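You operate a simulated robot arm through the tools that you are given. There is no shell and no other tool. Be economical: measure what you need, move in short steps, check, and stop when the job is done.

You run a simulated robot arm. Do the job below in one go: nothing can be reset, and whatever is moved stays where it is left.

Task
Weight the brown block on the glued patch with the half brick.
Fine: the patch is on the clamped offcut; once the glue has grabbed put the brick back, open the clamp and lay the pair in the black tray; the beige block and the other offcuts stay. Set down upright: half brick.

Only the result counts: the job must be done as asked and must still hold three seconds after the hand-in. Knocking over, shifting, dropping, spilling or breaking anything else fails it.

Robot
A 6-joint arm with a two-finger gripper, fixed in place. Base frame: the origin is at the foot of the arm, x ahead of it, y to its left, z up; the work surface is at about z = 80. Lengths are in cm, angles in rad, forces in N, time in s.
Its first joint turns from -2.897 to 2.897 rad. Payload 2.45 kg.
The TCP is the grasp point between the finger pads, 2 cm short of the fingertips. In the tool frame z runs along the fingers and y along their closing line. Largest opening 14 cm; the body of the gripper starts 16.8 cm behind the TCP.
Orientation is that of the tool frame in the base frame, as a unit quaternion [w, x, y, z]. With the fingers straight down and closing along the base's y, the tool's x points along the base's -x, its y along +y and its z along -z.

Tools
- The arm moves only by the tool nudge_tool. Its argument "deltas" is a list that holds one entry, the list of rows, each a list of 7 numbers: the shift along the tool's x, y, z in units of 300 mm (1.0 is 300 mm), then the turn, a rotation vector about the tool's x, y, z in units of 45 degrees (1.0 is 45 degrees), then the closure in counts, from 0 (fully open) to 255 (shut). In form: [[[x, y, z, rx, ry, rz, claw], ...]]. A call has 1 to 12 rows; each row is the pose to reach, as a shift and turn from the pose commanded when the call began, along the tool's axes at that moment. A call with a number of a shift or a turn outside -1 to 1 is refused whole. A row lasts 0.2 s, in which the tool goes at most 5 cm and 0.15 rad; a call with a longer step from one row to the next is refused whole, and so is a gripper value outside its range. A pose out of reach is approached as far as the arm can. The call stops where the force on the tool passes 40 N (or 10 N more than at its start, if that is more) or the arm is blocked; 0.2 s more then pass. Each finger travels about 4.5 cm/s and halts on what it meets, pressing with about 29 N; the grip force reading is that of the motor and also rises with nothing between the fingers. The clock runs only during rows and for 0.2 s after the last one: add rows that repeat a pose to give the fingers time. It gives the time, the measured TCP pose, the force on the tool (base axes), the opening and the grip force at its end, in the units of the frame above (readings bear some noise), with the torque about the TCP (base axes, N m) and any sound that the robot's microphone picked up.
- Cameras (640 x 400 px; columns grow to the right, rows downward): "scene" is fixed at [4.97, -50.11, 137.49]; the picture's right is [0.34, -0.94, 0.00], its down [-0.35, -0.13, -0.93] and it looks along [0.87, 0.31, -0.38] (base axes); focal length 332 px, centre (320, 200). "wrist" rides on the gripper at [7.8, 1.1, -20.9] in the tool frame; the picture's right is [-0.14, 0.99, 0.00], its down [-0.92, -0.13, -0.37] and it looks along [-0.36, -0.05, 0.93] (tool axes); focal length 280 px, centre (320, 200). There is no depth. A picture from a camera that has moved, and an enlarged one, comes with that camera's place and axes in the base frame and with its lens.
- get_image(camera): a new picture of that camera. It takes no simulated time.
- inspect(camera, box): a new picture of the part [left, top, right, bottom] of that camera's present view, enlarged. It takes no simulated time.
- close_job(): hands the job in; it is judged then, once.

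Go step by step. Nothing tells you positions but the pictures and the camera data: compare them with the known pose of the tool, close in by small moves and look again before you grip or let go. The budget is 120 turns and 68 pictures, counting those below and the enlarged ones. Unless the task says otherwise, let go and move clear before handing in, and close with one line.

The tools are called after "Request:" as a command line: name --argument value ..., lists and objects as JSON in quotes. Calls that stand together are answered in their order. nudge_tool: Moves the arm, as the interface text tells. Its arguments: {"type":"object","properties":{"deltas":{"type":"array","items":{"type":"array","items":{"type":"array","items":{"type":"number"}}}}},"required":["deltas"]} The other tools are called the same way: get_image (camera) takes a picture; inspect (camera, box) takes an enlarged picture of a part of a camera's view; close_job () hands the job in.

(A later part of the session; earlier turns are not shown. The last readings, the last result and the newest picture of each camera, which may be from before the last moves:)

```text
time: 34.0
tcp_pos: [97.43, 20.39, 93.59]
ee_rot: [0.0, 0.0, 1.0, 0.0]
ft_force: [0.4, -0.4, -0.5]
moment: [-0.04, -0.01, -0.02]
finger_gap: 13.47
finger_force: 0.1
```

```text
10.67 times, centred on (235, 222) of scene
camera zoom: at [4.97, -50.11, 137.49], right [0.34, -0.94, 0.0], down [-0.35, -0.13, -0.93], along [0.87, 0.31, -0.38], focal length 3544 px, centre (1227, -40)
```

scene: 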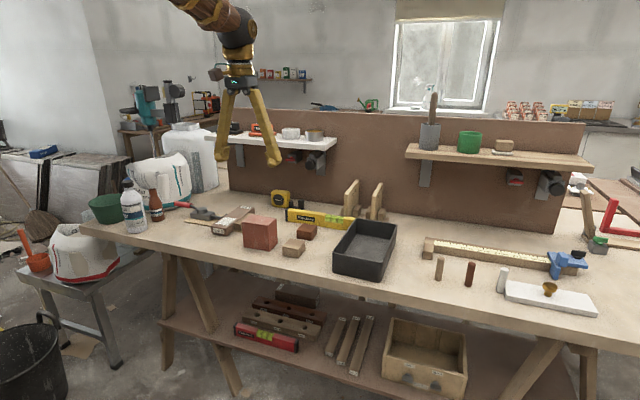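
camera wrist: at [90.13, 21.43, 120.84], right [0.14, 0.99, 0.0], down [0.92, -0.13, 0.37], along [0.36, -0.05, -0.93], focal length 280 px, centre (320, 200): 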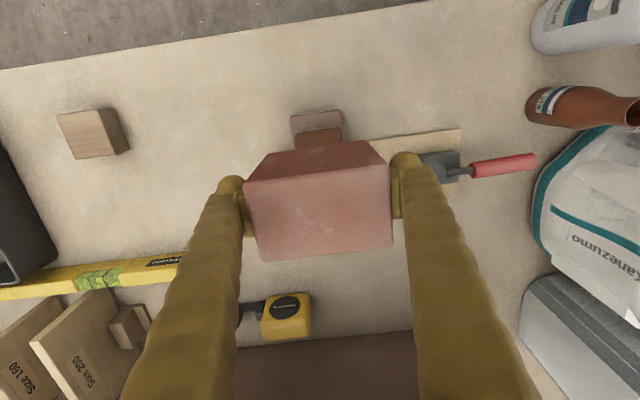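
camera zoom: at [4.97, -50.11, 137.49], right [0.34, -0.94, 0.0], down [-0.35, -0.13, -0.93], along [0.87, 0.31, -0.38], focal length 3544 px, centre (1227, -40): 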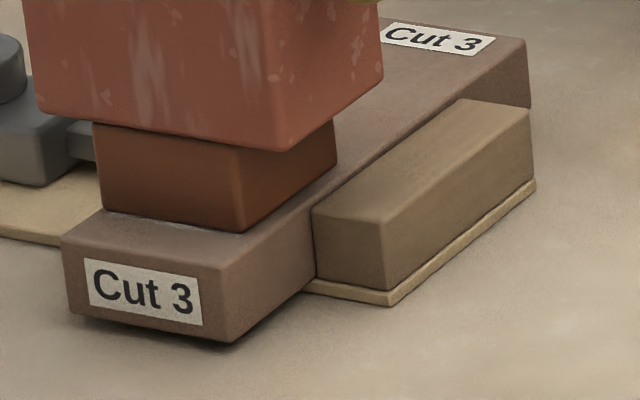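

No cue so far (8 s under load). I keep waiting generously.

Request:
nudge_tool --deltas '[[[0, 0, 0, 0, 0, 0, 10], [0, 0, 0, 0, 0, 0, 10], [0, 0, 0, 0, 0, 0, 10], [0, 0, 0, 0, 0, 0, 10], [0, 0, 0, 0, 0, 0, 10], [0, 0, 0, 0, 0, 0, 10], [0, 0, 0, 0, 0, 0, 10], [0, 0, 0, 0, 0, 0, 10], [0, 0, 0, 0, 0, 0, 10], [0, 0, 0, 0, 0, 0, 10], [0, 0, 0, 0, 0, 0, 10], [0, 0, 0, 0, 0, 0, 10]]]'

Request:
nudge_tool --deltas '[[[0, 0, 0, 0, 0, 0, 10], [0, 0, 0, 0, 0, 0, 10], [0, 0, 0, 0, 0, 0, 10], [0, 0, 0, 0, 0, 0, 10], [0, 0, 0, 0, 0, 0, 10], [0, 0, 0, 0, 0, 0, 10], [0, 0, 0, 0, 0, 0, 10], [0, 0, 0, 0, 0, 0, 10], [0, 0, 0, 0, 0, 0, 10], [0, 0, 0, 0, 0, 0, 10], [0, 0, 0, 0, 0, 0, 10], [0, 0, 0, 0, 0, 0, 10]]]'

Request:
nudge_tool --deltas '[[[0, 0, 0, 0, 0, 0, 10], [0, 0, 0, 0, 0, 0, 10], [0, 0, 0, 0, 0, 0, 10], [0, 0, 0, 0, 0, 0, 10], [0, 0, 0, 0, 0, 0, 10], [0, 0, 0, 0, 0, 0, 10], [0, 0, 0, 0, 0, 0, 10], [0, 0, 0, 0, 0, 0, 10], [0, 0, 0, 0, 0, 0, 10], [0, 0, 0, 0, 0, 0, 10], [0, 0, 0, 0, 0, 0, 10], [0, 0, 0, 0, 0, 0, 10]]]'

Request:
nudge_tool --deltas '[[[0, 0, 0, 0, 0, 0, 10], [0, 0, 0, 0, 0, 0, 10], [0, 0, 0, 0, 0, 0, 10], [0, 0, 0, 0, 0, 0, 10], [0, 0, 0, 0, 0, 0, 10], [0, 0, 0, 0, 0, 0, 10], [0, 0, 0, 0, 0, 0, 10], [0, 0, 0, 0, 0, 0, 10], [0, 0, 0, 0, 0, 0, 10], [0, 0, 0, 0, 0, 0, 10], [0, 0, 0, 0, 0, 0, 10], [0, 0, 0, 0, 0, 0, 10]]]'

Request:
nudge_tool --deltas '[[[0, 0, 0, 0, 0, 0, 10], [0, 0, 0, 0, 0, 0, 10], [0, 0, 0, 0, 0, 0, 10], [0, 0, 0, 0, 0, 0, 10], [0, 0, 0, 0, 0, 0, 10], [0, 0, 0, 0, 0, 0, 10], [0, 0, 0, 0, 0, 0, 10], [0, 0, 0, 0, 0, 0, 10], [0, 0, 0, 0, 0, 0, 10], [0, 0, 0, 0, 0, 0, 10], [0, 0, 0, 0, 0, 0, 10], [0, 0, 0, 0, 0, 0, 10]]]'

Request:
nudge_tool --deltas '[[[0, 0, 0, 0, 0, 0, 10], [0, 0, 0, 0, 0, 0, 10], [0, 0, 0, 0, 0, 0, 10], [0, 0, 0, 0, 0, 0, 10], [0, 0, 0, 0, 0, 0, 10], [0, 0, 0, 0, 0, 0, 10], [0, 0, 0, 0, 0, 0, 10], [0, 0, 0, 0, 0, 0, 10], [0, 0, 0, 0, 0, 0, 10], [0, 0, 0, 0, 0, 0, 10], [0, 0, 0, 0, 0, 0, 10], [0, 0, 0, 0, 0, 0, 10]]]'

Request:
nudge_tool --deltas '[[[0, 0, 0, 0, 0, 0, 10], [0, 0, 0, 0, 0, 0, 10], [0, 0, 0, 0, 0, 0, 10], [0, 0, 0, 0, 0, 0, 10], [0, 0, 0, 0, 0, 0, 10], [0, 0, 0, 0, 0, 0, 10], [0, 0, 0, 0, 0, 0, 10], [0, 0, 0, 0, 0, 0, 10], [0, 0, 0, 0, 0, 0, 10], [0, 0, 0, 0, 0, 0, 10], [0, 0, 0, 0, 0, 0, 10], [0, 0, 0, 0, 0, 0, 10]]]'

Request:
nudge_tool --deltas '[[[0, 0, 0, 0, 0, 0, 10], [0, 0, 0, 0, 0, 0, 10], [0, 0, 0, 0, 0, 0, 10], [0, 0, 0, 0, 0, 0, 10], [0, 0, 0, 0, 0, 0, 10], [0, 0, 0, 0, 0, 0, 10], [0, 0, 0, 0, 0, 0, 10], [0, 0, 0, 0, 0, 0, 10], [0, 0, 0, 0, 0, 0, 10], [0, 0, 0, 0, 0, 0, 10], [0, 0, 0, 0, 0, 0, 10], [0, 0, 0, 0, 0, 0, 10]]]'

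```text
time: 36.6
tcp_pos: [97.34, 20.36, 93.51]
ee_rot: [0.0, -0.001, 1.0, 0.0]
ft_force: [-0.9, -0.4, 0.1]
moment: [-0.01, 0.0, 0.0]
finger_gap: 13.46
finger_force: 0.1
```

```text
time: 39.2
tcp_pos: [97.47, 20.37, 93.57]
ee_rot: [-0.001, 0.0, 1.0, 0.0]
ft_force: [0.7, 0.0, -0.9]
moment: [0.01, 0.03, -0.01]
finger_gap: 13.45
finger_force: 0.0
```

```text
time: 41.8
tcp_pos: [97.57, 20.36, 93.51]
ee_rot: [0.0, 0.0, 1.0, 0.0]
ft_force: [1.0, -0.4, -0.3]
moment: [-0.01, 0.0, 0.01]
finger_gap: 13.43
finger_force: 0.1
```

```text
time: 44.4
tcp_pos: [97.45, 20.24, 93.56]
ee_rot: [0.0, 0.0, 1.0, 0.0]
ft_force: [0.1, -1.1, -0.6]
moment: [-0.03, 0.01, -0.03]
finger_gap: 13.45
finger_force: 0.0
```

```text
time: 47.0
tcp_pos: [97.49, 20.27, 93.45]
ee_rot: [0.0, 0.0, 1.0, 0.0]
ft_force: [0.0, 0.2, -0.3]
moment: [-0.01, 0.0, 0.01]
finger_gap: 13.44
finger_force: 0.1
```

```text
time: 49.6
tcp_pos: [97.47, 20.29, 93.62]
ee_rot: [0.0, 0.0, 1.0, 0.0]
ft_force: [-0.5, -0.2, -0.7]
moment: [0.01, 0.02, -0.02]
finger_gap: 13.46
finger_force: 0.0
```

```text
time: 52.2
tcp_pos: [97.5, 20.36, 93.44]
ee_rot: [0.0, 0.0, 1.0, 0.0]
ft_force: [0.1, 0.7, 0.6]
moment: [-0.03, -0.02, -0.04]
finger_gap: 13.46
finger_force: 0.0
```

```text
time: 54.8
tcp_pos: [97.42, 20.48, 93.52]
ee_rot: [0.0, 0.0, 1.0, 0.0]
ft_force: [0.1, 0.0, 0.3]
moment: [-0.02, 0.0, 0.0]
finger_gap: 13.42
finger_force: 0.0
```

About 29 s under load; I re-grip the brick and lift it off.

Request:
nudge_tool --deltas '[[[0, 0, 0, 0, 0, 0, 60], [0, 0, 0, 0, 0, 0, 120], [0, 0, 0, 0, 0, 0, 120], [0, 0, 0, 0, 0, 0, 120], [0, 0, -0.02, 0, 0, 0, 120], [0, 0, -0.1, 0, 0, 0, 120], [0, 0, -0.22, 0, 0, 0, 120], [0, 0, -0.22, 0, 0, 0, 120]]]'

Request:
inspect --camera "scene" --box '[170, 130, 310, 260]'

```text
time: 56.6
tcp_pos: [97.52, 20.29, 99.92]
ee_rot: [0.0, 0.001, 1.0, 0.0]
ft_force: [0.0, -0.4, -11.7]
moment: [0.06, 0.06, -0.01]
finger_gap: 11.07
finger_force: 29.0
```

```text
3.08 times, centred on (240, 195) of scene
camera zoom: at [4.97, -50.11, 137.49], right [0.34, -0.94, 0.0], down [-0.35, -0.13, -0.93], along [0.87, 0.31, -0.38], focal length 1022 px, centre (566, 215)
```

zoom: 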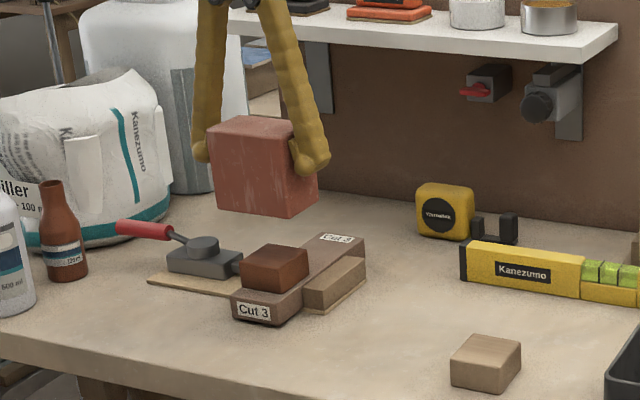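

The block stayed in place. I return the brick to its original spot, stopping just above the surface.

Request:
nudge_tool --deltas '[[[0.04, -0.12, 0, 0, 0, 0, 120], [0.08, -0.26, 0, 0, 0, 0, 120], [0.13, -0.4, 0, 0, 0, 0, 120], [0.17, -0.52, 0, 0, 0, 0, 120], [0.188, -0.577, 0.05, 0, 0, 0, 120], [0.188, -0.577, 0.15, 0, 0, 0, 120], [0.188, -0.577, 0.28, 0, 0, 0, 120], [0.188, -0.577, 0.38, 0, 0, 0, 120], [0.188, -0.577, 0.43, 0, 0, 0, 120], [0.188, -0.577, 0.44, 0, 0, 0, 120], [0.188, -0.577, 0.44, 0, 0, 0, 120]]]'

Request:
inspect --camera "scene" --box '[200, 160, 320, 260]'

```text
time: 59.0
tcp_pos: [91.88, 2.89, 86.93]
ee_rot: [0.001, 0.0, 1.0, 0.0]
ft_force: [0.4, -0.2, -11.4]
moment: [0.0, 0.1, 0.0]
finger_gap: 11.08
finger_force: 28.9
```

```text
4.00 times, centred on (260, 210) of scene
camera zoom: at [4.97, -50.11, 137.49], right [0.34, -0.94, 0.0], down [-0.35, -0.13, -0.93], along [0.87, 0.31, -0.38], focal length 1329 px, centre (560, 160)
```

zoom: 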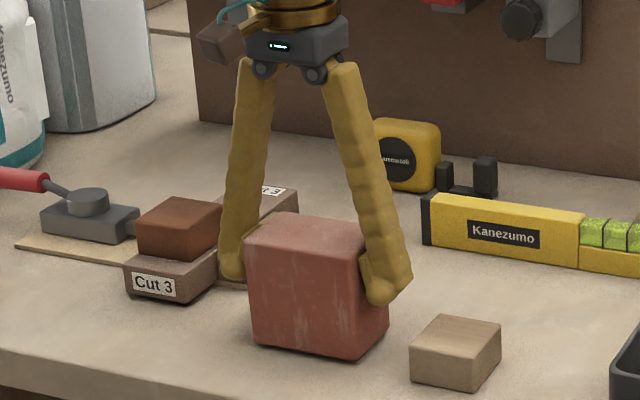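

Just above the table in the original place; I set it down by small steps.

Request:
nudge_tool --deltas '[[[0, 0, 0.006, 0, 0, 0, 120], [0, 0, 0.011, 0, 0, 0, 120], [0, 0, 0.013, 0, 0, 0, 120]]]'

```text
time: 59.8
tcp_pos: [91.91, 2.87, 86.56]
ee_rot: [0.0, 0.0, 1.0, 0.0]
ft_force: [-1.5, -3.0, -2.1]
moment: [0.29, 0.42, 0.17]
finger_gap: 11.09
finger_force: 28.9
```

Request:
nudge_tool --deltas '[[[0, 0, 0.003, 0, 0, 0, 120], [0, 0, 0.003, 0, 0, 0, 50], [0, 0, 0.003, 0, 0, 0, 25], [0, 0, 0.003, 0, 0, 0, 25], [0, 0, 0.003, 0, 0, 0, 25], [0, 0, -0.1, 0, 0, 0, 25], [0, 0, -0.25, 0, 0, 0, 25], [0, 0, -0.4, 0, 0, 0, 25], [0, 0, -0.5, 0, 0, 0, 25]]]'

Request:
inspect --camera "scene" --box '[170, 170, 320, 260]'

```text
time: 61.8
tcp_pos: [91.68, 3.08, 101.64]
ee_rot: [-0.002, 0.0, 1.0, -0.001]
ft_force: [0.6, 0.4, -1.3]
moment: [0.01, 0.02, 0.02]
finger_gap: 12.65
finger_force: 0.0
```

```text
4.27 times, centred on (245, 215) of scene
camera zoom: at [4.97, -50.11, 137.49], right [0.34, -0.94, 0.0], down [-0.35, -0.13, -0.93], along [0.87, 0.31, -0.38], focal length 1418 px, centre (640, 136)
```

zoom: 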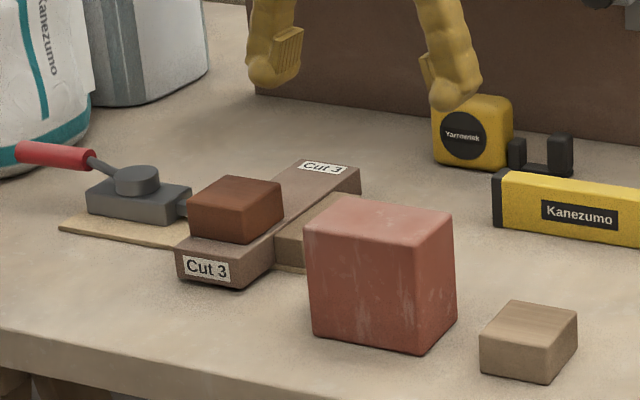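

Brick is back upright. Now I move the camera over the clamp to understand its handle.

Request:
nudge_tool --deltas '[[[0, 0.12, -0.08, 0, 0, 0, 25], [-0.02, 0.27, -0.16, 0, 0, 0, 25], [-0.02, 0.42, -0.2, 0, 0, 0, 25], [-0.02, 0.57, -0.2, 0, 0, 0, 25], [-0.02, 0.72, -0.2, 0, 0, 0, 25], [-0.02, 0.87, -0.2, 0, 0, 0, 25], [-0.02, 0.95, -0.2, 0, 0, 0, 25], [-0.02, 0.95, -0.2, 0, 0, 0, 25]]]'

Request:
get_image --camera "wrist"

Request:
inspect --camera "scene" --box '[165, 190, 235, 235]'

```text
refused: row 2 steps farther than a row can; nothing moved
```

```text
26 pictures are left
camera wrist: at [83.84, 4.09, 122.47], right [0.14, 0.99, 0.0], down [0.92, -0.13, 0.37], along [0.36, -0.05, -0.93], focal length 280 px, centre (320, 200)
```

wrist: 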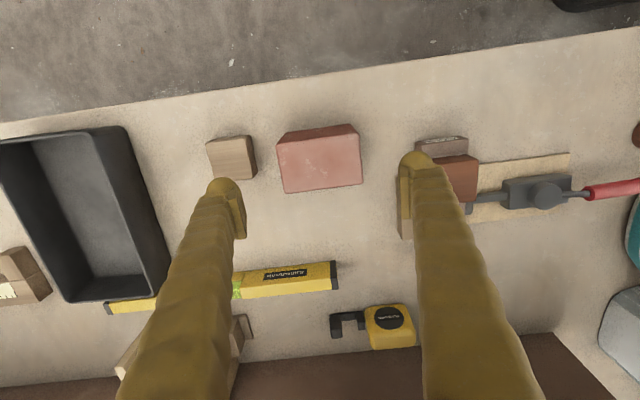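

```text
8.89 times, centred on (200, 212) of scene
camera zoom: at [4.97, -50.11, 137.49], right [0.34, -0.94, 0.0], down [-0.35, -0.13, -0.93], along [0.87, 0.31, -0.38], focal length 2953 px, centre (1387, 89)
```

zoom: 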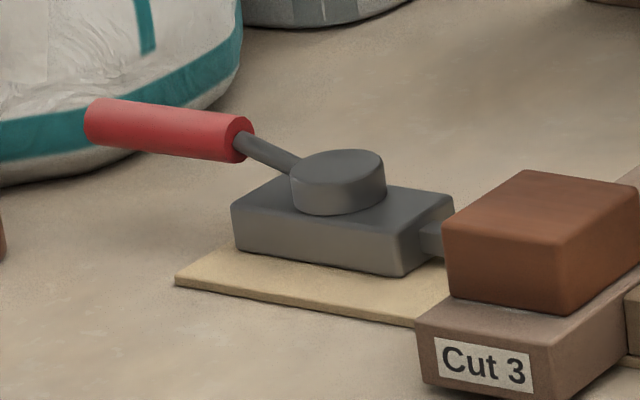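

My move was refused for an over-long step; the clamp's lever comes off a vertical hub, so it likely swings sideways. I redo the move with shorter steps.

Request:
nudge_tool --deltas '[[[0, 0.12, -0.08, 0, 0, 0, 60], [-0.02, 0.25, -0.15, 0, 0, 0, 100], [-0.02, 0.4, -0.15, 0, 0, 0, 150], [-0.02, 0.55, -0.15, 0, 0, 0, 180], [-0.02, 0.7, -0.15, 0, 0, 0, 180], [-0.02, 0.85, -0.15, 0, 0, 0, 180], [-0.02, 0.98, -0.15, 0, 0, 0, 180], [-0.02, 0.98, -0.15, 0, 0, 0, 180]]]'

Request:
get_image --camera "wrist"

```text
time: 63.6
tcp_pos: [92.48, 32.66, 106.0]
ee_rot: [-0.001, 0.0, 1.0, 0.0]
ft_force: [-0.1, 0.1, 0.1]
moment: [0.01, 0.0, 0.0]
finger_gap: 4.12
finger_force: 0.0
```

```text
24 pictures are left
camera wrist: at [84.63, 33.63, 126.98], right [0.14, 0.99, 0.0], down [0.92, -0.13, 0.37], along [0.37, -0.05, -0.93], focal length 280 px, centre (320, 200)
```

wrist: 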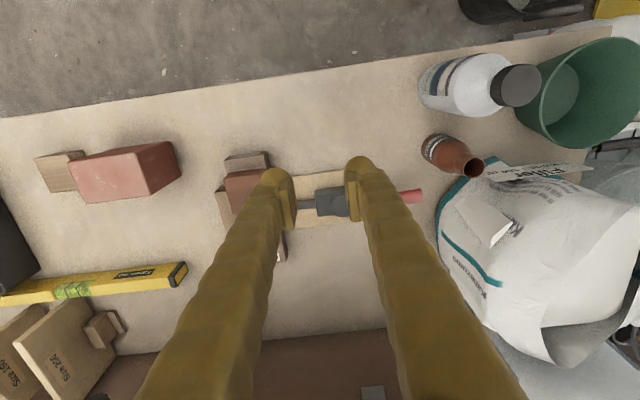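

The handle is a roughly horizontal bar at z ≈ 85, from about (102.5, 39.5) to (101.8, 47), with the hub at about (102.7, 35). I yaw the gripper 90° so the fingers can straddle it in x.

Request:
nudge_tool --deltas '[[[0, 0, 0, 0, 0, -0.17, 164], [0, 0, 0, 0, 0, -0.34, 164], [0, 0, 0, 0, 0, -0.51, 164], [0, 0, 0, 0, 0, -0.68, 164], [0, 0, 0, 0, 0, -0.85, 164], [0, 0, 0, 0, 0, -1, 164]]]'

Request:
nudge_tool --deltas '[[[0, 0, 0, 0, 0, -0.17, 164], [0, 0, 0, 0, 0, -0.34, 164], [0, 0, 0, 0, 0, -0.51, 164], [0, 0, 0, 0, 0, -0.68, 164], [0, 0, 0, 0, 0, -0.85, 164], [0, 0, 0, 0, 0, -1, 164], [0, 0, 0, 0, 0, -1, 164]]]'

Request:
get_image --camera "wrist"

```text
time: 65.0
tcp_pos: [92.5, 32.27, 106.06]
ee_rot: [0.0, -0.383, 0.924, 0.0]
ft_force: [0.0, 0.1, -0.5]
moment: [-0.01, 0.03, -0.01]
finger_gap: 4.99
finger_force: 0.1
```

```text
time: 66.6
tcp_pos: [92.37, 32.36, 105.99]
ee_rot: [0.001, 0.708, -0.706, 0.0]
ft_force: [1.4, 0.7, 1.7]
moment: [0.03, 0.03, -0.01]
finger_gap: 4.98
finger_force: 0.0
```

```text
23 pictures are left
camera wrist: at [91.29, 24.53, 126.85], right [-0.99, 0.14, 0.0], down [0.13, 0.92, 0.37], along [0.05, 0.36, -0.93], focal length 280 px, centre (320, 200)
```

wrist: 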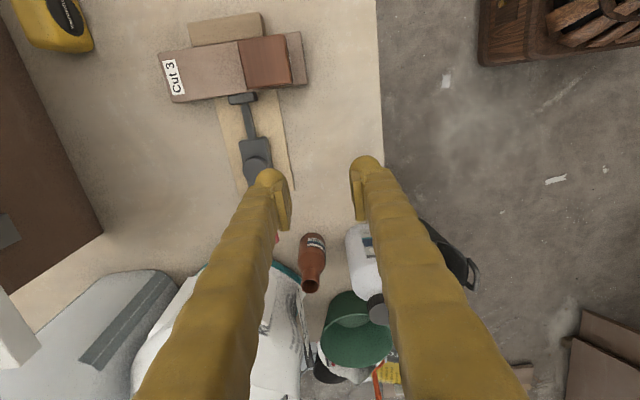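

Yaw done; I move over the handle (about (102, 41.5)) at z ≈ 98 and look.

Request:
nudge_tool --deltas '[[[-0.08, -0.08, 0.03, 0, 0, 0, 164], [-0.15, -0.16, 0.06, 0, 0, 0, 164], [-0.22, -0.25, 0.1, 0, 0, 0, 164], [-0.3, -0.32, 0.15, 0, 0, 0, 164], [-0.3, -0.32, 0.25, 0, 0, 0, 164], [-0.3, -0.32, 0.25, 0, 0, 0, 164]]]'

Request:
get_image --camera "wrist"

Request:
inspect --camera "scene" --box '[130, 100, 270, 240]'

```text
time: 68.0
tcp_pos: [102.12, 41.32, 98.36]
ee_rot: [0.0, 0.707, -0.707, 0.0]
ft_force: [0.1, 0.3, -0.2]
moment: [-0.02, 0.01, -0.01]
finger_gap: 5.01
finger_force: 0.1
```

```text
22 pictures are left
camera wrist: at [101.03, 33.49, 119.21], right [-0.99, 0.14, 0.0], down [0.13, 0.92, 0.37], along [0.05, 0.36, -0.93], focal length 280 px, centre (320, 200)
```

wrist: 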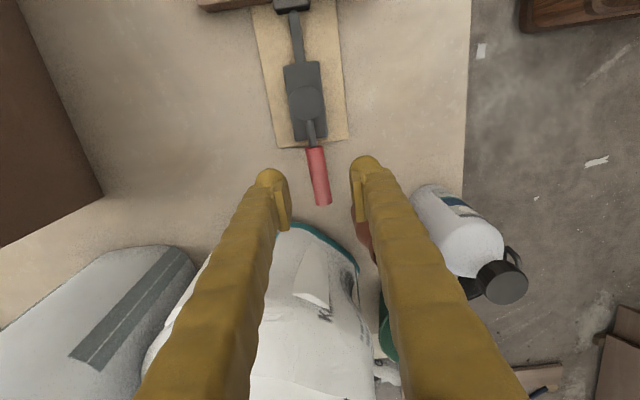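

```text
2.86 times, centred on (200, 170) of scene
camera zoom: at [4.97, -50.11, 137.49], right [0.34, -0.94, 0.0], down [-0.35, -0.13, -0.93], along [0.87, 0.31, -0.38], focal length 949 px, centre (663, 286)
```

zoom: 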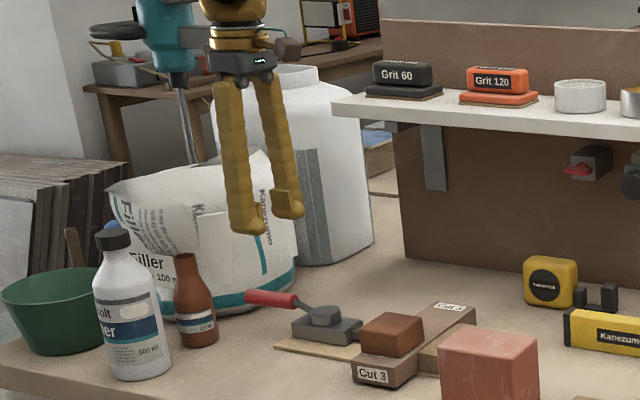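

The handle runs along y at x ≈ 102.5, y 40–47. I descend to straddle it at y ≈ 42.5.

Request:
nudge_tool --deltas '[[[-0.04, -0.013, 0.1, 0, 0, 0, 164], [-0.04, -0.013, 0.2, 0, 0, 0, 164], [-0.04, -0.013, 0.3, 0, 0, 0, 164], [-0.04, -0.013, 0.4, 0, 0, 0, 164], [-0.04, -0.013, 0.44, 0, 0, 0, 164], [-0.04, -0.013, 0.44, 0, 0, 0, 164]]]'

Request:
get_image --camera "wrist"

Request:
inspect --camera "scene" --box '[150, 170, 250, 240]'

```text
time: 69.4
tcp_pos: [102.45, 42.64, 85.27]
ee_rot: [0.0, -0.707, 0.708, -0.001]
ft_force: [-0.9, -0.1, 0.3]
moment: [0.04, 0.02, 0.01]
finger_gap: 5.0
finger_force: 0.0
```

```text
20 pictures are left
camera wrist: at [101.33, 34.79, 106.17], right [-0.99, 0.14, 0.0], down [0.13, 0.92, 0.37], along [0.05, 0.36, -0.93], focal length 280 px, centre (320, 200)
```

wrist: 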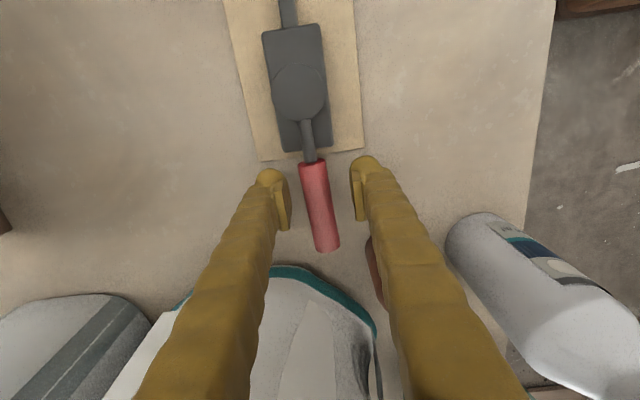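

```text
5.71 times, centred on (200, 205) of scene
camera zoom: at [4.97, -50.11, 137.49], right [0.34, -0.94, 0.0], down [-0.35, -0.13, -0.93], along [0.87, 0.31, -0.38], focal length 1898 px, centre (1006, 171)
```

zoom: 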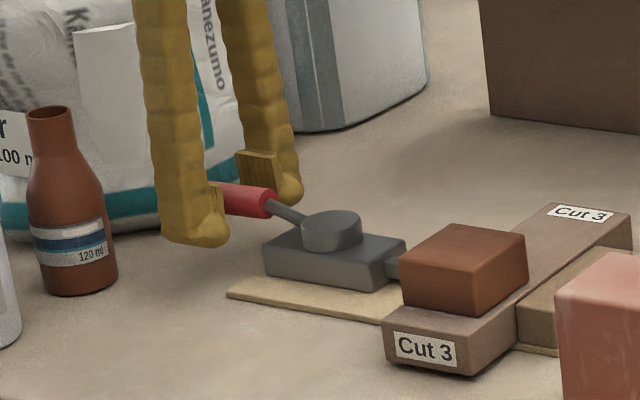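

Straddled. I push gently toward -x and read the force to find which way the lever moves.

Request:
nudge_tool --deltas '[[[0, 0.03, 0, 0, 0, 0, 164], [0, 0.055, 0, 0, 0, 0, 164], [0, 0.075, 0, 0, 0, 0, 164], [0, 0.09, 0, 0, 0, 0, 164]]]'

```text
time: 70.4
tcp_pos: [99.92, 42.47, 85.43]
ee_rot: [0.0, 0.707, -0.707, 0.0]
ft_force: [5.2, 2.0, 0.6]
moment: [0.0, 0.01, 0.15]
finger_gap: 5.35
finger_force: 2.7
```

Request:
nudge_tool --deltas '[[[0, 0.02, 0, 0, 0, 0, 164], [0, 0.04, 0, 0, 0, 0, 164], [0, 0.05, 0, 0, 0, 0, 164]]]'

Request:
get_image --camera "wrist"

```text
time: 71.2
tcp_pos: [98.14, 42.63, 85.38]
ee_rot: [0.0, 0.707, -0.707, 0.0]
ft_force: [7.3, 1.2, 0.7]
moment: [-0.05, -0.03, 0.11]
finger_gap: 5.47
finger_force: 3.5
```

```text
18 pictures are left
camera wrist: at [97.0, 34.8, 106.17], right [-0.99, 0.14, 0.0], down [0.13, 0.92, 0.37], along [0.05, 0.36, -0.93], focal length 280 px, centre (320, 200)
```

wrist: 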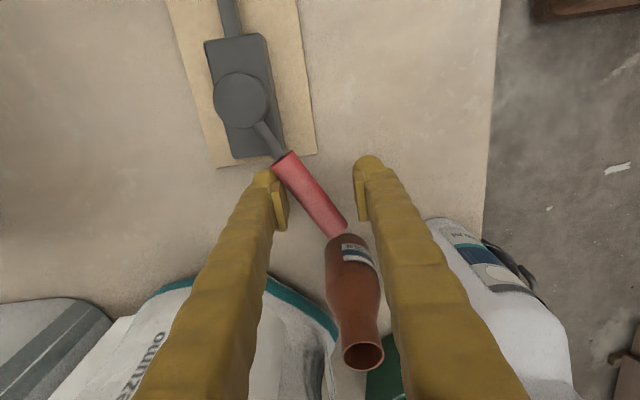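

The lever swings freely toward -x (about 27° now, low force) with clearance to the bottle. I follow the arc, turning the tool along with it.

Request:
nudge_tool --deltas '[[[0.015, 0.025, 0, 0, 0, -0.17, 164], [0.04, 0.05, 0, 0, 0, -0.34, 164], [0.07, 0.07, 0, 0, 0, -0.51, 164], [0.1, 0.09, 0, 0, 0, -0.68, 164], [0.1, 0.09, 0, 0, 0, -0.68, 164]]]'

Request:
get_image --camera "wrist"

```text
time: 72.4
tcp_pos: [95.5, 39.54, 85.23]
ee_rot: [0.0, 0.869, -0.495, 0.0]
ft_force: [3.7, 5.5, 2.1]
moment: [0.0, -0.09, 0.18]
finger_gap: 5.38
finger_force: 2.6
```

```text
17 pictures are left
camera wrist: at [98.51, 32.31, 106.1], right [-0.92, -0.39, 0.0], down [-0.36, 0.86, 0.37], along [-0.14, 0.34, -0.93], focal length 280 px, centre (320, 200)
```

wrist: 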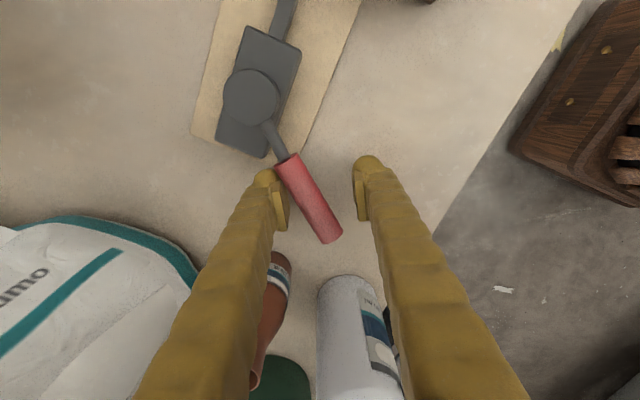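

Still moving easily at roughly 50°. I continue the arc to about 75°.

Request:
nudge_tool --deltas '[[[0.03, 0.04, 0, 0, 0, -0.17, 164], [0.06, 0.08, 0, 0, 0, -0.34, 164], [0.096, 0.115, 0, 0, 0, -0.5, 164], [0.096, 0.115, 0, 0, 0, -0.5, 164]]]'

Request:
inspect --camera "scene" --box '[150, 160, 260, 240]'

```text
time: 73.4
tcp_pos: [94.16, 35.46, 85.42]
ee_rot: [0.0, 0.949, -0.316, -0.001]
ft_force: [3.3, 6.4, -0.3]
moment: [0.0, -0.01, 0.14]
finger_gap: 5.37
finger_force: 2.5
```

```text
5.00 times, centred on (205, 200) of scene
camera zoom: at [4.97, -50.11, 137.49], right [0.34, -0.94, 0.0], down [-0.35, -0.13, -0.93], along [0.87, 0.31, -0.38], focal length 1661 px, centre (895, 200)
```

zoom: 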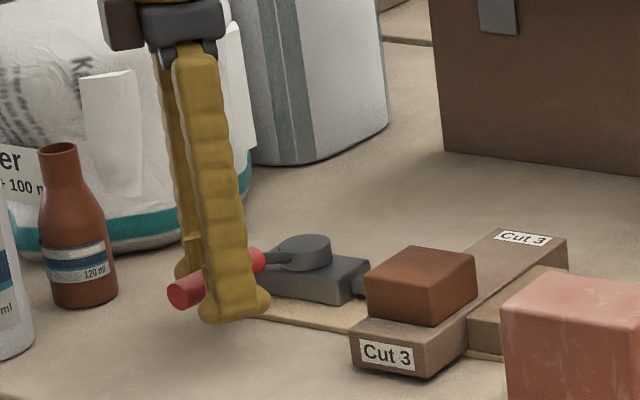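

Request:
nudge_tool --deltas '[[[0.025, 0.03, 0, 0, 0, -0.17, 164], [0.047, 0.055, 0, 0, 0, -0.34, 164], [0.069, 0.08, 0, 0, 0, -0.5, 164], [0.069, 0.08, 0, 0, 0, -0.5, 164]]]'

Request:
get_image --camera "wrist"

```text
time: 74.2
tcp_pos: [94.13, 32.78, 85.6]
ee_rot: [-0.003, 0.991, -0.136, 0.001]
ft_force: [4.3, 31.5, 0.3]
moment: [0.1, 0.17, 0.67]
finger_gap: 7.0
finger_force: 14.9
stopped in row 4: the force on the tool passed its limit at 43 N (the readings are from after the stop); the commanded pose is now the measured one
```

```text
15 pictures are left
camera wrist: at [101.32, 29.66, 106.4], right [-0.4, -0.92, 0.0], down [-0.85, 0.37, 0.37], along [-0.34, 0.15, -0.93], focal length 280 px, centre (320, 200)
```

wrist: 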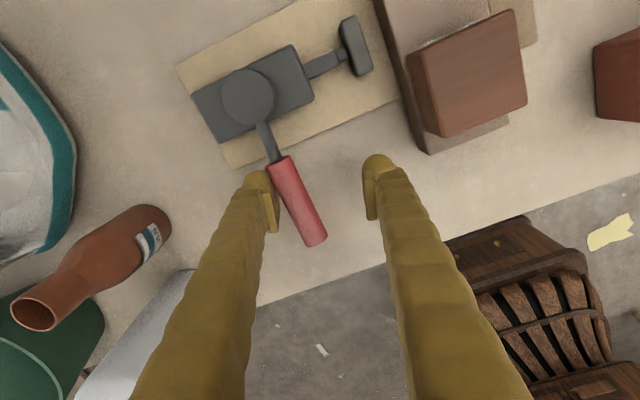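

The clamp is open: the lever reached its stop and the pad has backed off the offcut. I release the push, rise clear and turn the tool back.

Request:
nudge_tool --deltas '[[[-0.006, -0.022, 0, 0, 0, 0, 164], [-0.011, -0.04, 0, 0, 0, 0, 164], [-0.011, -0.04, 0, 0, 0, 0, 164], [-0.011, -0.04, -0.06, 0, 0, 0, 164], [-0.011, -0.04, -0.18, 0, 0, 0, 164], [-0.011, -0.04, -0.3, 0, 0, 0, 164], [-0.011, -0.04, -0.45, 0, 0, 0, 164], [-0.011, -0.04, -0.6, 0, 0, 0, 164], [-0.011, -0.04, -0.7, 0, 0, 0, 164]]]'

Request:
nudge_tool --deltas '[[[0, 0, 0, 0, 0, 0.17, 164], [0, 0, 0, 0, 0, 0.34, 140], [0, 0, 0, 0, 0, 0.51, 110], [0, 0, 0, 0, 0, 0.68, 110], [0, 0, 0, 0, 0, 0.85, 110], [0, 0, 0, 0, 0, 1, 110]]]'

Request:
nudge_tool --deltas '[[[0, 0, 0, 0, 0, 0.17, 110], [0, 0, 0, 0, 0, 0.34, 110], [0, 0, 0, 0, 0, 0.51, 110], [0, 0, 0, 0, 0, 0.68, 110], [0, 0, 0, 0, 0, 0.85, 110], [0, 0, 0, 0, 0, 1, 110]]]'

Request:
nudge_tool --deltas '[[[0, 0, 0, 0, 0, 0.17, 110], [0, 0, 0, 0, 0, 0.34, 110], [0, 0, 0, 0, 0, 0.51, 110], [0, 0, 0, 0, 0, 0.68, 110], [0, 0, 0, 0, 0, 0.85, 110], [0, 0, 0, 0, 0, 1, 110]]]'

```text
time: 76.2
tcp_pos: [94.2, 33.73, 106.23]
ee_rot: [-0.002, 0.991, -0.137, 0.0]
ft_force: [0.7, 0.2, -0.2]
moment: [-0.03, 0.04, 0.02]
finger_gap: 4.99
finger_force: 0.0
```

```text
time: 77.6
tcp_pos: [94.32, 33.94, 106.47]
ee_rot: [0.0, 0.862, -0.506, -0.001]
ft_force: [0.7, 0.2, -0.5]
moment: [-0.01, 0.0, -0.03]
finger_gap: 7.95
finger_force: 0.1
```

```text
time: 79.0
tcp_pos: [94.12, 33.86, 106.4]
ee_rot: [0.002, -0.603, 0.798, 0.0]
ft_force: [0.8, 0.6, 1.0]
moment: [-0.01, 0.01, 0.01]
finger_gap: 7.99
finger_force: 0.0
```

```text
time: 80.4
tcp_pos: [94.23, 33.81, 106.51]
ee_rot: [0.001, -0.251, 0.968, 0.001]
ft_force: [-0.5, -0.1, -0.6]
moment: [0.0, 0.0, 0.0]
finger_gap: 7.97
finger_force: 0.1
```

Request:
nudge_tool --deltas '[[[0, 0, 0, 0, 0, 0.17, 110], [0, 0, 0, 0, 0, 0.34, 110], [0, 0, 0, 0, 0, 0.51, 110], [0, 0, 0, 0, 0, 0.645, 110], [0, 0, 0, 0, 0, 0.645, 110]]]'

Request:
nudge_tool --deltas '[[[-0.06, -0.1, 0, 0, 0, 0, 110], [-0.12, -0.22, 0, 0, 0, 0, 110], [-0.18, -0.34, 0.03, 0, 0, 0, 110], [-0.22, -0.44, 0.1, 0, 0, 0, 110], [-0.22, -0.44, 0.2, 0, 0, 0, 110], [-0.22, -0.44, 0.2, 0, 0, 0, 110]]]'

Request:
get_image --camera "wrist"

```text
time: 81.6
tcp_pos: [94.06, 33.85, 106.41]
ee_rot: [0.001, -0.002, 1.0, 0.001]
ft_force: [-0.4, 0.2, 0.0]
moment: [0.04, 0.01, 0.01]
finger_gap: 7.96
finger_force: 0.0
```

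```text
time: 83.0
tcp_pos: [100.98, 20.97, 100.48]
ee_rot: [0.001, -0.003, 1.0, 0.001]
ft_force: [0.1, 0.5, 0.2]
moment: [-0.01, -0.02, 0.02]
finger_gap: 7.99
finger_force: 0.1
```

```text
14 pictures are left
camera wrist: at [93.07, 21.88, 121.25], right [0.13, 0.99, 0.0], down [0.92, -0.12, 0.37], along [0.37, -0.05, -0.93], focal length 280 px, centre (320, 200)
```

wrist: 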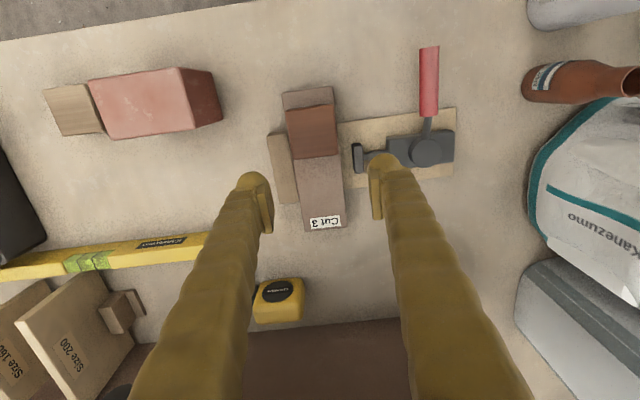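

The lever stays open and the offcut spans x 93–112.7 at y ≈ 20.2. I approach to grip its sides near the balance point (x ≈ 102), stopping at z ≈ 87 to check against fence and pad.

Request:
nudge_tool --deltas '[[[-0.034, -0.024, 0.12, 0, 0, 0, 122], [-0.034, -0.024, 0.24, 0, 0, 0, 122], [-0.034, -0.024, 0.36, 0, 0, 0, 122], [-0.034, -0.024, 0.44, 0, 0, 0, 122], [-0.034, -0.024, 0.44, 0, 0, 0, 122]]]'

Request:
inspect --camera "scene" --box '[185, 180, 275, 240]'

Request:
inspect --camera "wrist" --box '[220, 60, 460, 260]'

```text
time: 84.2
tcp_pos: [101.94, 20.21, 87.13]
ee_rot: [0.002, -0.002, 1.0, 0.0]
ft_force: [0.7, 1.2, 0.3]
moment: [0.0, -0.02, 0.01]
finger_gap: 7.33
finger_force: 0.0
```

```text
6.67 times, centred on (230, 210) of scene
camera zoom: at [4.97, -50.11, 137.49], right [0.34, -0.94, 0.0], down [-0.35, -0.13, -0.93], along [0.87, 0.31, -0.38], focal length 2215 px, centre (920, 133)
```

zoom: 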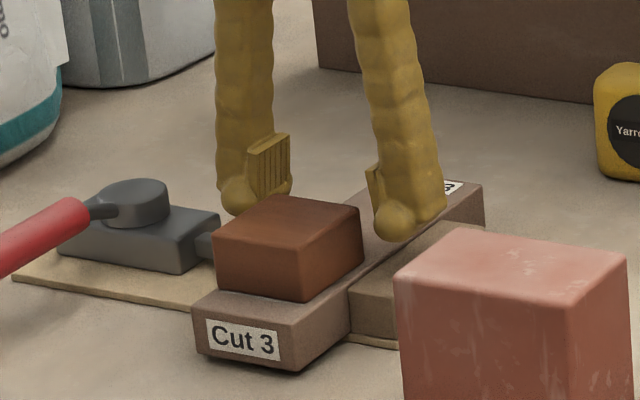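

```text
2.00 times, centred on (340, 160) of wrist
camera zoom: at [93.99, 21.07, 108.05], right [0.13, 0.99, 0.0], down [0.92, -0.12, 0.37], along [0.37, -0.05, -0.93], focal length 561 px, centre (280, 280)
```

zoom: 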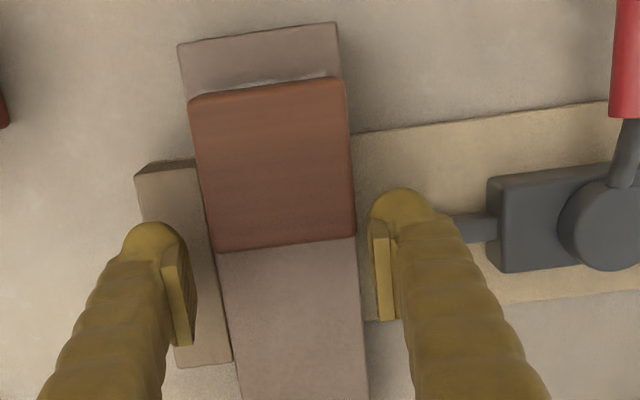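

The pad lies right under the right finger there, so I choose the near end instead, before the fence starts (x ≈ 98), where both sides are free over full depth.

Request:
nudge_tool --deltas '[[[0.07, 0.002, 0, 0, 0, 0, 122], [0.14, 0.002, 0, 0, 0, 0, 122], [0.207, 0.002, 0, 0, 0, 0, 122], [0.207, 0.002, 0.05, 0, 0, 0, 122], [0.207, 0.002, 0.1, 0, 0, 0, 122], [0.207, 0.002, 0.135, 0, 0, 0, 122], [0.207, 0.002, 0.135, 0, 0, 0, 122]]]'

Request:
inspect --camera "wrist" --box '[220, 100, 460, 300]'

```text
time: 85.8
tcp_pos: [95.72, 20.22, 83.15]
ee_rot: [0.001, -0.002, 1.0, 0.001]
ft_force: [0.0, 0.3, -0.5]
moment: [0.01, -0.01, -0.01]
finger_gap: 7.32
finger_force: 0.1
```

```text
2.00 times, centred on (340, 200) of wrist
camera zoom: at [87.76, 21.16, 104.02], right [0.13, 0.99, 0.0], down [0.92, -0.12, 0.37], along [0.37, -0.05, -0.93], focal length 561 px, centre (280, 200)
```

zoom: 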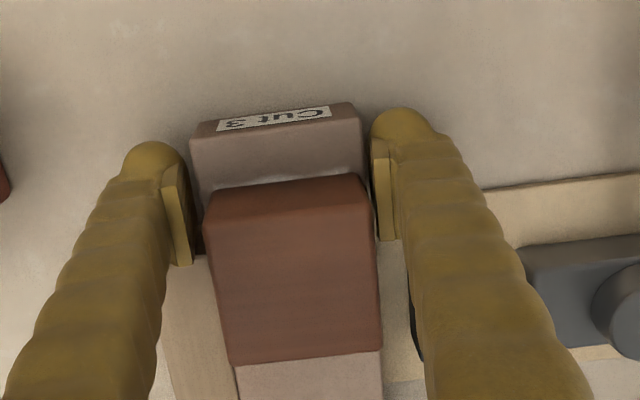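

Fingers are astride the near end, free of fence and clamp. I close and lift a little.

Request:
nudge_tool --deltas '[[[0, 0, 0, 0, 0, 0, 150], [0, 0, 0, 0, 0, 0, 180], [0, 0, 0, 0, 0, 0, 180], [0, 0, 0, 0, 0, 0, 180], [0, 0, -0.02, 0, 0, 0, 180], [0, 0, -0.06, 0, 0, 0, 180], [0, 0, -0.1, 0, 0, 0, 180], [0, 0, -0.1, 0, 0, 0, 180]]]'

Request:
inspect --camera "scene" --box '[175, 160, 285, 240]'

```text
time: 87.6
tcp_pos: [95.66, 19.99, 86.31]
ee_rot: [0.002, -0.002, 1.0, 0.001]
ft_force: [-1.4, 10.5, 4.9]
moment: [0.08, 0.04, 0.24]
finger_gap: 6.4
finger_force: 29.0
```

```text
5.00 times, centred on (230, 200) of scene
camera zoom: at [4.97, -50.11, 137.49], right [0.34, -0.94, 0.0], down [-0.35, -0.13, -0.93], along [0.87, 0.31, -0.38], focal length 1661 px, centre (770, 200)
```

zoom: 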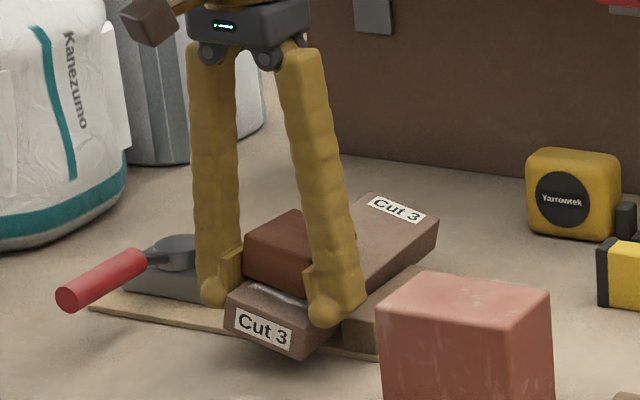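

The near end is up but the far end still rubs on the fence (10 N sideways). I ease 0.3 cm toward +y and lift further slowly.

Request:
nudge_tool --deltas '[[[0, 0.015, -0.01, 0, 0, 0, 180], [0, 0.015, -0.05, 0, 0, 0, 180], [0, 0.015, -0.1, 0, 0, 0, 180], [0, 0.015, -0.15, 0, 0, 0, 180], [0, 0.015, -0.15, 0, 0, 0, 180]]]'

Request:
inspect --camera "scene" --box '[175, 150, 285, 240]'

```text
time: 88.8
tcp_pos: [95.86, 20.43, 90.71]
ee_rot: [0.001, -0.003, 1.0, 0.001]
ft_force: [0.0, -0.5, -3.1]
moment: [0.0, 0.2, -0.01]
finger_gap: 6.03
finger_force: 29.2
```

```text
4.44 times, centred on (230, 195) of scene
camera zoom: at [4.97, -50.11, 137.49], right [0.34, -0.94, 0.0], down [-0.35, -0.13, -0.93], along [0.87, 0.31, -0.38], focal length 1477 px, centre (720, 222)
```

zoom: 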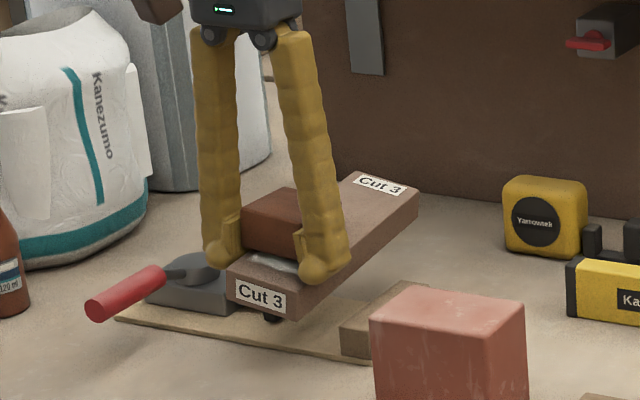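

The pair is free, level and holding together (3 N). I raise it and carry it toward the tray.

Request:
nudge_tool --deltas '[[[0, 0, -0.13, 0, 0, 0, 180], [0, 0, -0.27, 0, 0, 0, 180], [0, 0, -0.42, 0, 0, 0, 180], [0.02, -0.08, -0.45, 0, 0, 0, 180], [0.05, -0.2, -0.45, 0, 0, 0, 180], [0.08, -0.33, -0.45, 0, 0, 0, 180], [0.1, -0.46, -0.45, 0, 0, 0, 180], [0.12, -0.59, -0.45, 0, 0, 0, 180], [0.15, -0.72, -0.45, 0, 0, 0, 180], [0.18, -0.85, -0.45, 0, 0, 0, 180], [0.19, -0.95, -0.45, 0, 0, 0, 180], [0.19, -0.95, -0.45, 0, 0, 0, 180]]]'

Request:
nudge_tool --deltas '[[[0, -0.12, 0, 0, 0, 0, 180], [0, -0.26, 0, 0, 0, 0, 180], [0, -0.4, 0, 0, 0, 0, 180], [0, -0.54, 0, 0, 0, 0, 180], [0, -0.68, 0, 0, 0, 0, 180], [0, -0.78, 0, 0, 0, 0, 180], [0, -0.8, 0, 0, 0, 0, 180]]]'

Request:
get_image --camera "wrist"

Request:
get_image --camera "scene"

```text
time: 91.4
tcp_pos: [89.96, -8.02, 104.25]
ee_rot: [0.001, -0.003, 1.0, 0.001]
ft_force: [-0.4, -1.0, -2.8]
moment: [-0.01, 0.23, 0.01]
finger_gap: 6.02
finger_force: 29.4
```

```text
time: 93.0
tcp_pos: [90.02, -32.09, 104.1]
ee_rot: [0.002, -0.003, 1.0, 0.001]
ft_force: [0.1, -0.1, -2.9]
moment: [-0.03, 0.22, 0.01]
finger_gap: 6.03
finger_force: 29.2
```

```text
8 pictures are left
camera wrist: at [82.08, -31.21, 124.9], right [0.13, 0.99, 0.0], down [0.92, -0.12, 0.37], along [0.37, -0.05, -0.93], focal length 280 px, centre (320, 200)
```

wrist: 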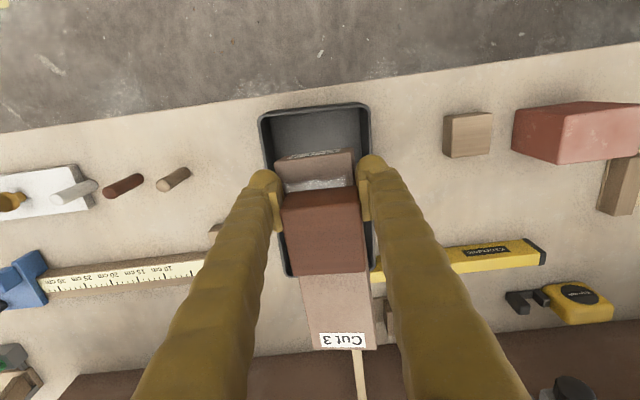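

```text
7 pictures are left
```

scene: 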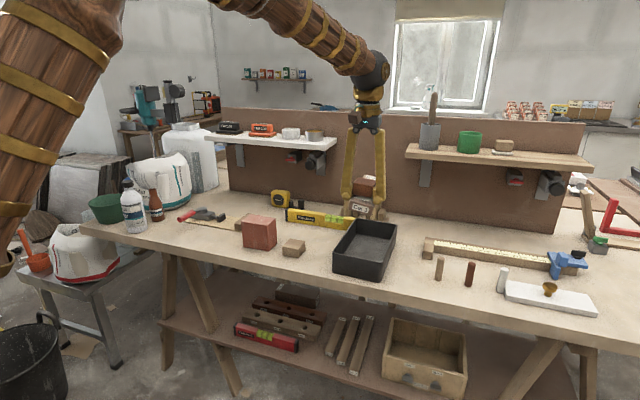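

The pair hangs level over the tray (tray centre ≈ (97.1, -32.8), turned about 2°). I correct offset and yaw, and lower into it to z ≈ 87.

Request:
nudge_tool --deltas '[[[-0.013, -0.015, 0.05, 0, 0, 0.043, 180], [-0.013, -0.015, 0.18, 0, 0, 0.043, 180], [-0.013, -0.015, 0.3, 0, 0, 0.043, 180], [-0.013, -0.015, 0.4, 0, 0, 0.043, 180], [-0.013, -0.015, 0.5, 0, 0, 0.043, 180], [-0.013, -0.015, 0.56, 0, 0, 0.043, 180], [-0.013, -0.015, 0.56, 0, 0, 0.043, 180]]]'

Request:
get_image --camera "wrist"

```text
time: 94.6
tcp_pos: [90.64, -32.41, 87.13]
ee_rot: [0.001, 0.015, 1.0, 0.001]
ft_force: [-0.7, -0.2, -3.2]
moment: [0.02, 0.19, 0.0]
finger_gap: 6.01
finger_force: 29.0
```

```text
6 pictures are left
camera wrist: at [82.78, -31.19, 108.08], right [0.17, 0.99, 0.0], down [0.92, -0.16, 0.37], along [0.36, -0.06, -0.93], focal length 280 px, centre (320, 200)
```

wrist: 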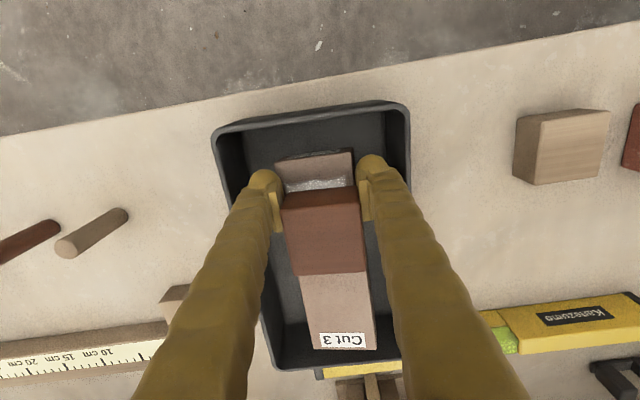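

It fits inside; I shift 0.7 cm back from the far wall and lower to the floor in small steps.

Request:
nudge_tool --deltas '[[[0.023, 0, 0.0, 0, 0, 0, 180], [0.023, 0, 0.05, 0, 0, 0, 180], [0.023, 0, 0.09, 0, 0, 0, 180], [0.023, 0, 0.105, 0, 0, 0, 180], [0.023, 0, 0.11, 0, 0, 0, 180]]]'

```text
time: 95.5
tcp_pos: [90.27, -32.8, 85.29]
ee_rot: [0.005, 0.014, 1.0, 0.001]
ft_force: [-2.8, 2.1, 14.4]
moment: [-0.47, 0.75, -0.11]
finger_gap: 6.02
finger_force: 29.0
stopped in row 4: the force on the tool passed its limit at 53 N (the readings are from after the stop); the commanded pose is now the measured one
```

Contact came earlier than expected; I look before letting go.

Request:
inspect --camera "scene" --box '[310, 180, 420, 285]'

Request:
get_image --camera "wrist"

```text
3.81 times, centred on (365, 232) of scene
camera zoom: at [4.97, -50.11, 137.49], right [0.34, -0.94, 0.0], down [-0.35, -0.13, -0.93], along [0.87, 0.31, -0.38], focal length 1266 px, centre (149, 76)
```

zoom: 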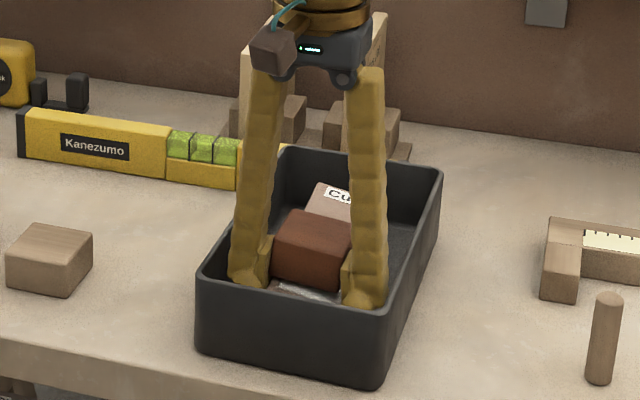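

```text
4 pictures are left
camera wrist: at [82.19, -31.41, 106.08], right [0.17, 0.99, 0.0], down [0.91, -0.15, 0.38], along [0.37, -0.06, -0.93], focal length 280 px, centre (320, 200)
```

wrist: 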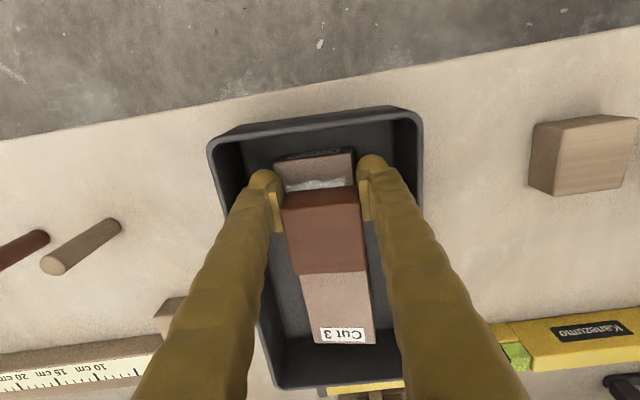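

The near end is touching the tray floor with the far end about 1 cm high. I pitch the tool slightly so the far end comes down before releasing.

Request:
nudge_tool --deltas '[[[0, 0, -0.005, 0, 0.03, 0, 180], [0, 0, -0.005, 0, 0.055, 0, 180], [0, 0, -0.003, 0, 0.07, 0, 180]]]'

```text
time: 96.3
tcp_pos: [90.29, -32.55, 85.28]
ee_rot: [-0.023, 0.016, 1.0, 0.0]
ft_force: [-1.0, 1.0, 7.8]
moment: [-0.25, -0.14, -0.1]
finger_gap: 6.01
finger_force: 28.9
```

Contact is now spread along the length; I open gently and withdraw upward.

Request:
nudge_tool --deltas '[[[0, 0, 0, 0, 0, 0, 150], [0, 0, 0, 0, 0, 0, 130], [0, 0, 0, 0, 0, 0, 115], [0, 0, 0, 0, 0, 0, 105], [0, 0, 0, 0, 0, 0, 105], [0, 0, -0.06, 0, 0, 0, 105], [0, 0, -0.16, 0, 0, 0, 105], [0, 0, -0.3, 0, 0, 0, 105], [0, 0, -0.45, 0, 0, 0, 105], [0, 0, -0.6, 0, 0, 0, 105], [0, 0, -0.75, 0, 0, 0, 105], [0, 0, -0.75, 0, 0, 0, 105]]]'

Request:
get_image --camera "wrist"

Request:
get_image --camera "scene"

```text
time: 98.9
tcp_pos: [91.29, -32.65, 107.76]
ee_rot: [-0.023, 0.013, 1.0, 0.0]
ft_force: [0.2, -0.1, 0.0]
moment: [0.01, -0.01, -0.02]
finger_gap: 8.24
finger_force: 0.1
```

```text
3 pictures are left
camera wrist: at [84.49, -31.34, 128.98], right [0.17, 0.99, -0.01], down [0.93, -0.15, 0.32], along [0.32, -0.06, -0.95], focal length 280 px, centre (320, 200)
```

wrist: 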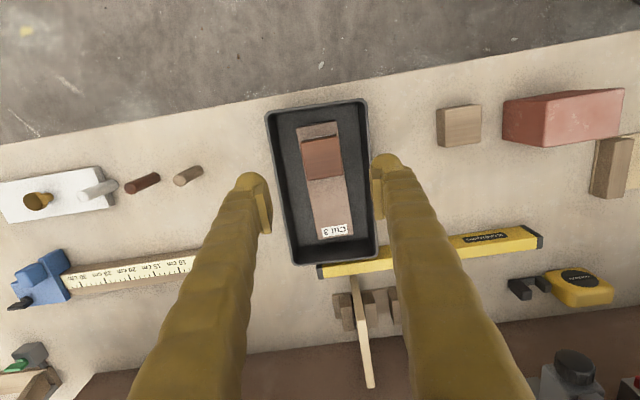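

```text
2 pictures are left
```

scene: 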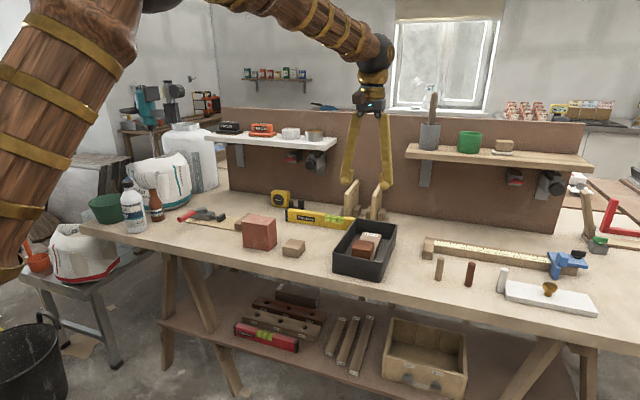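

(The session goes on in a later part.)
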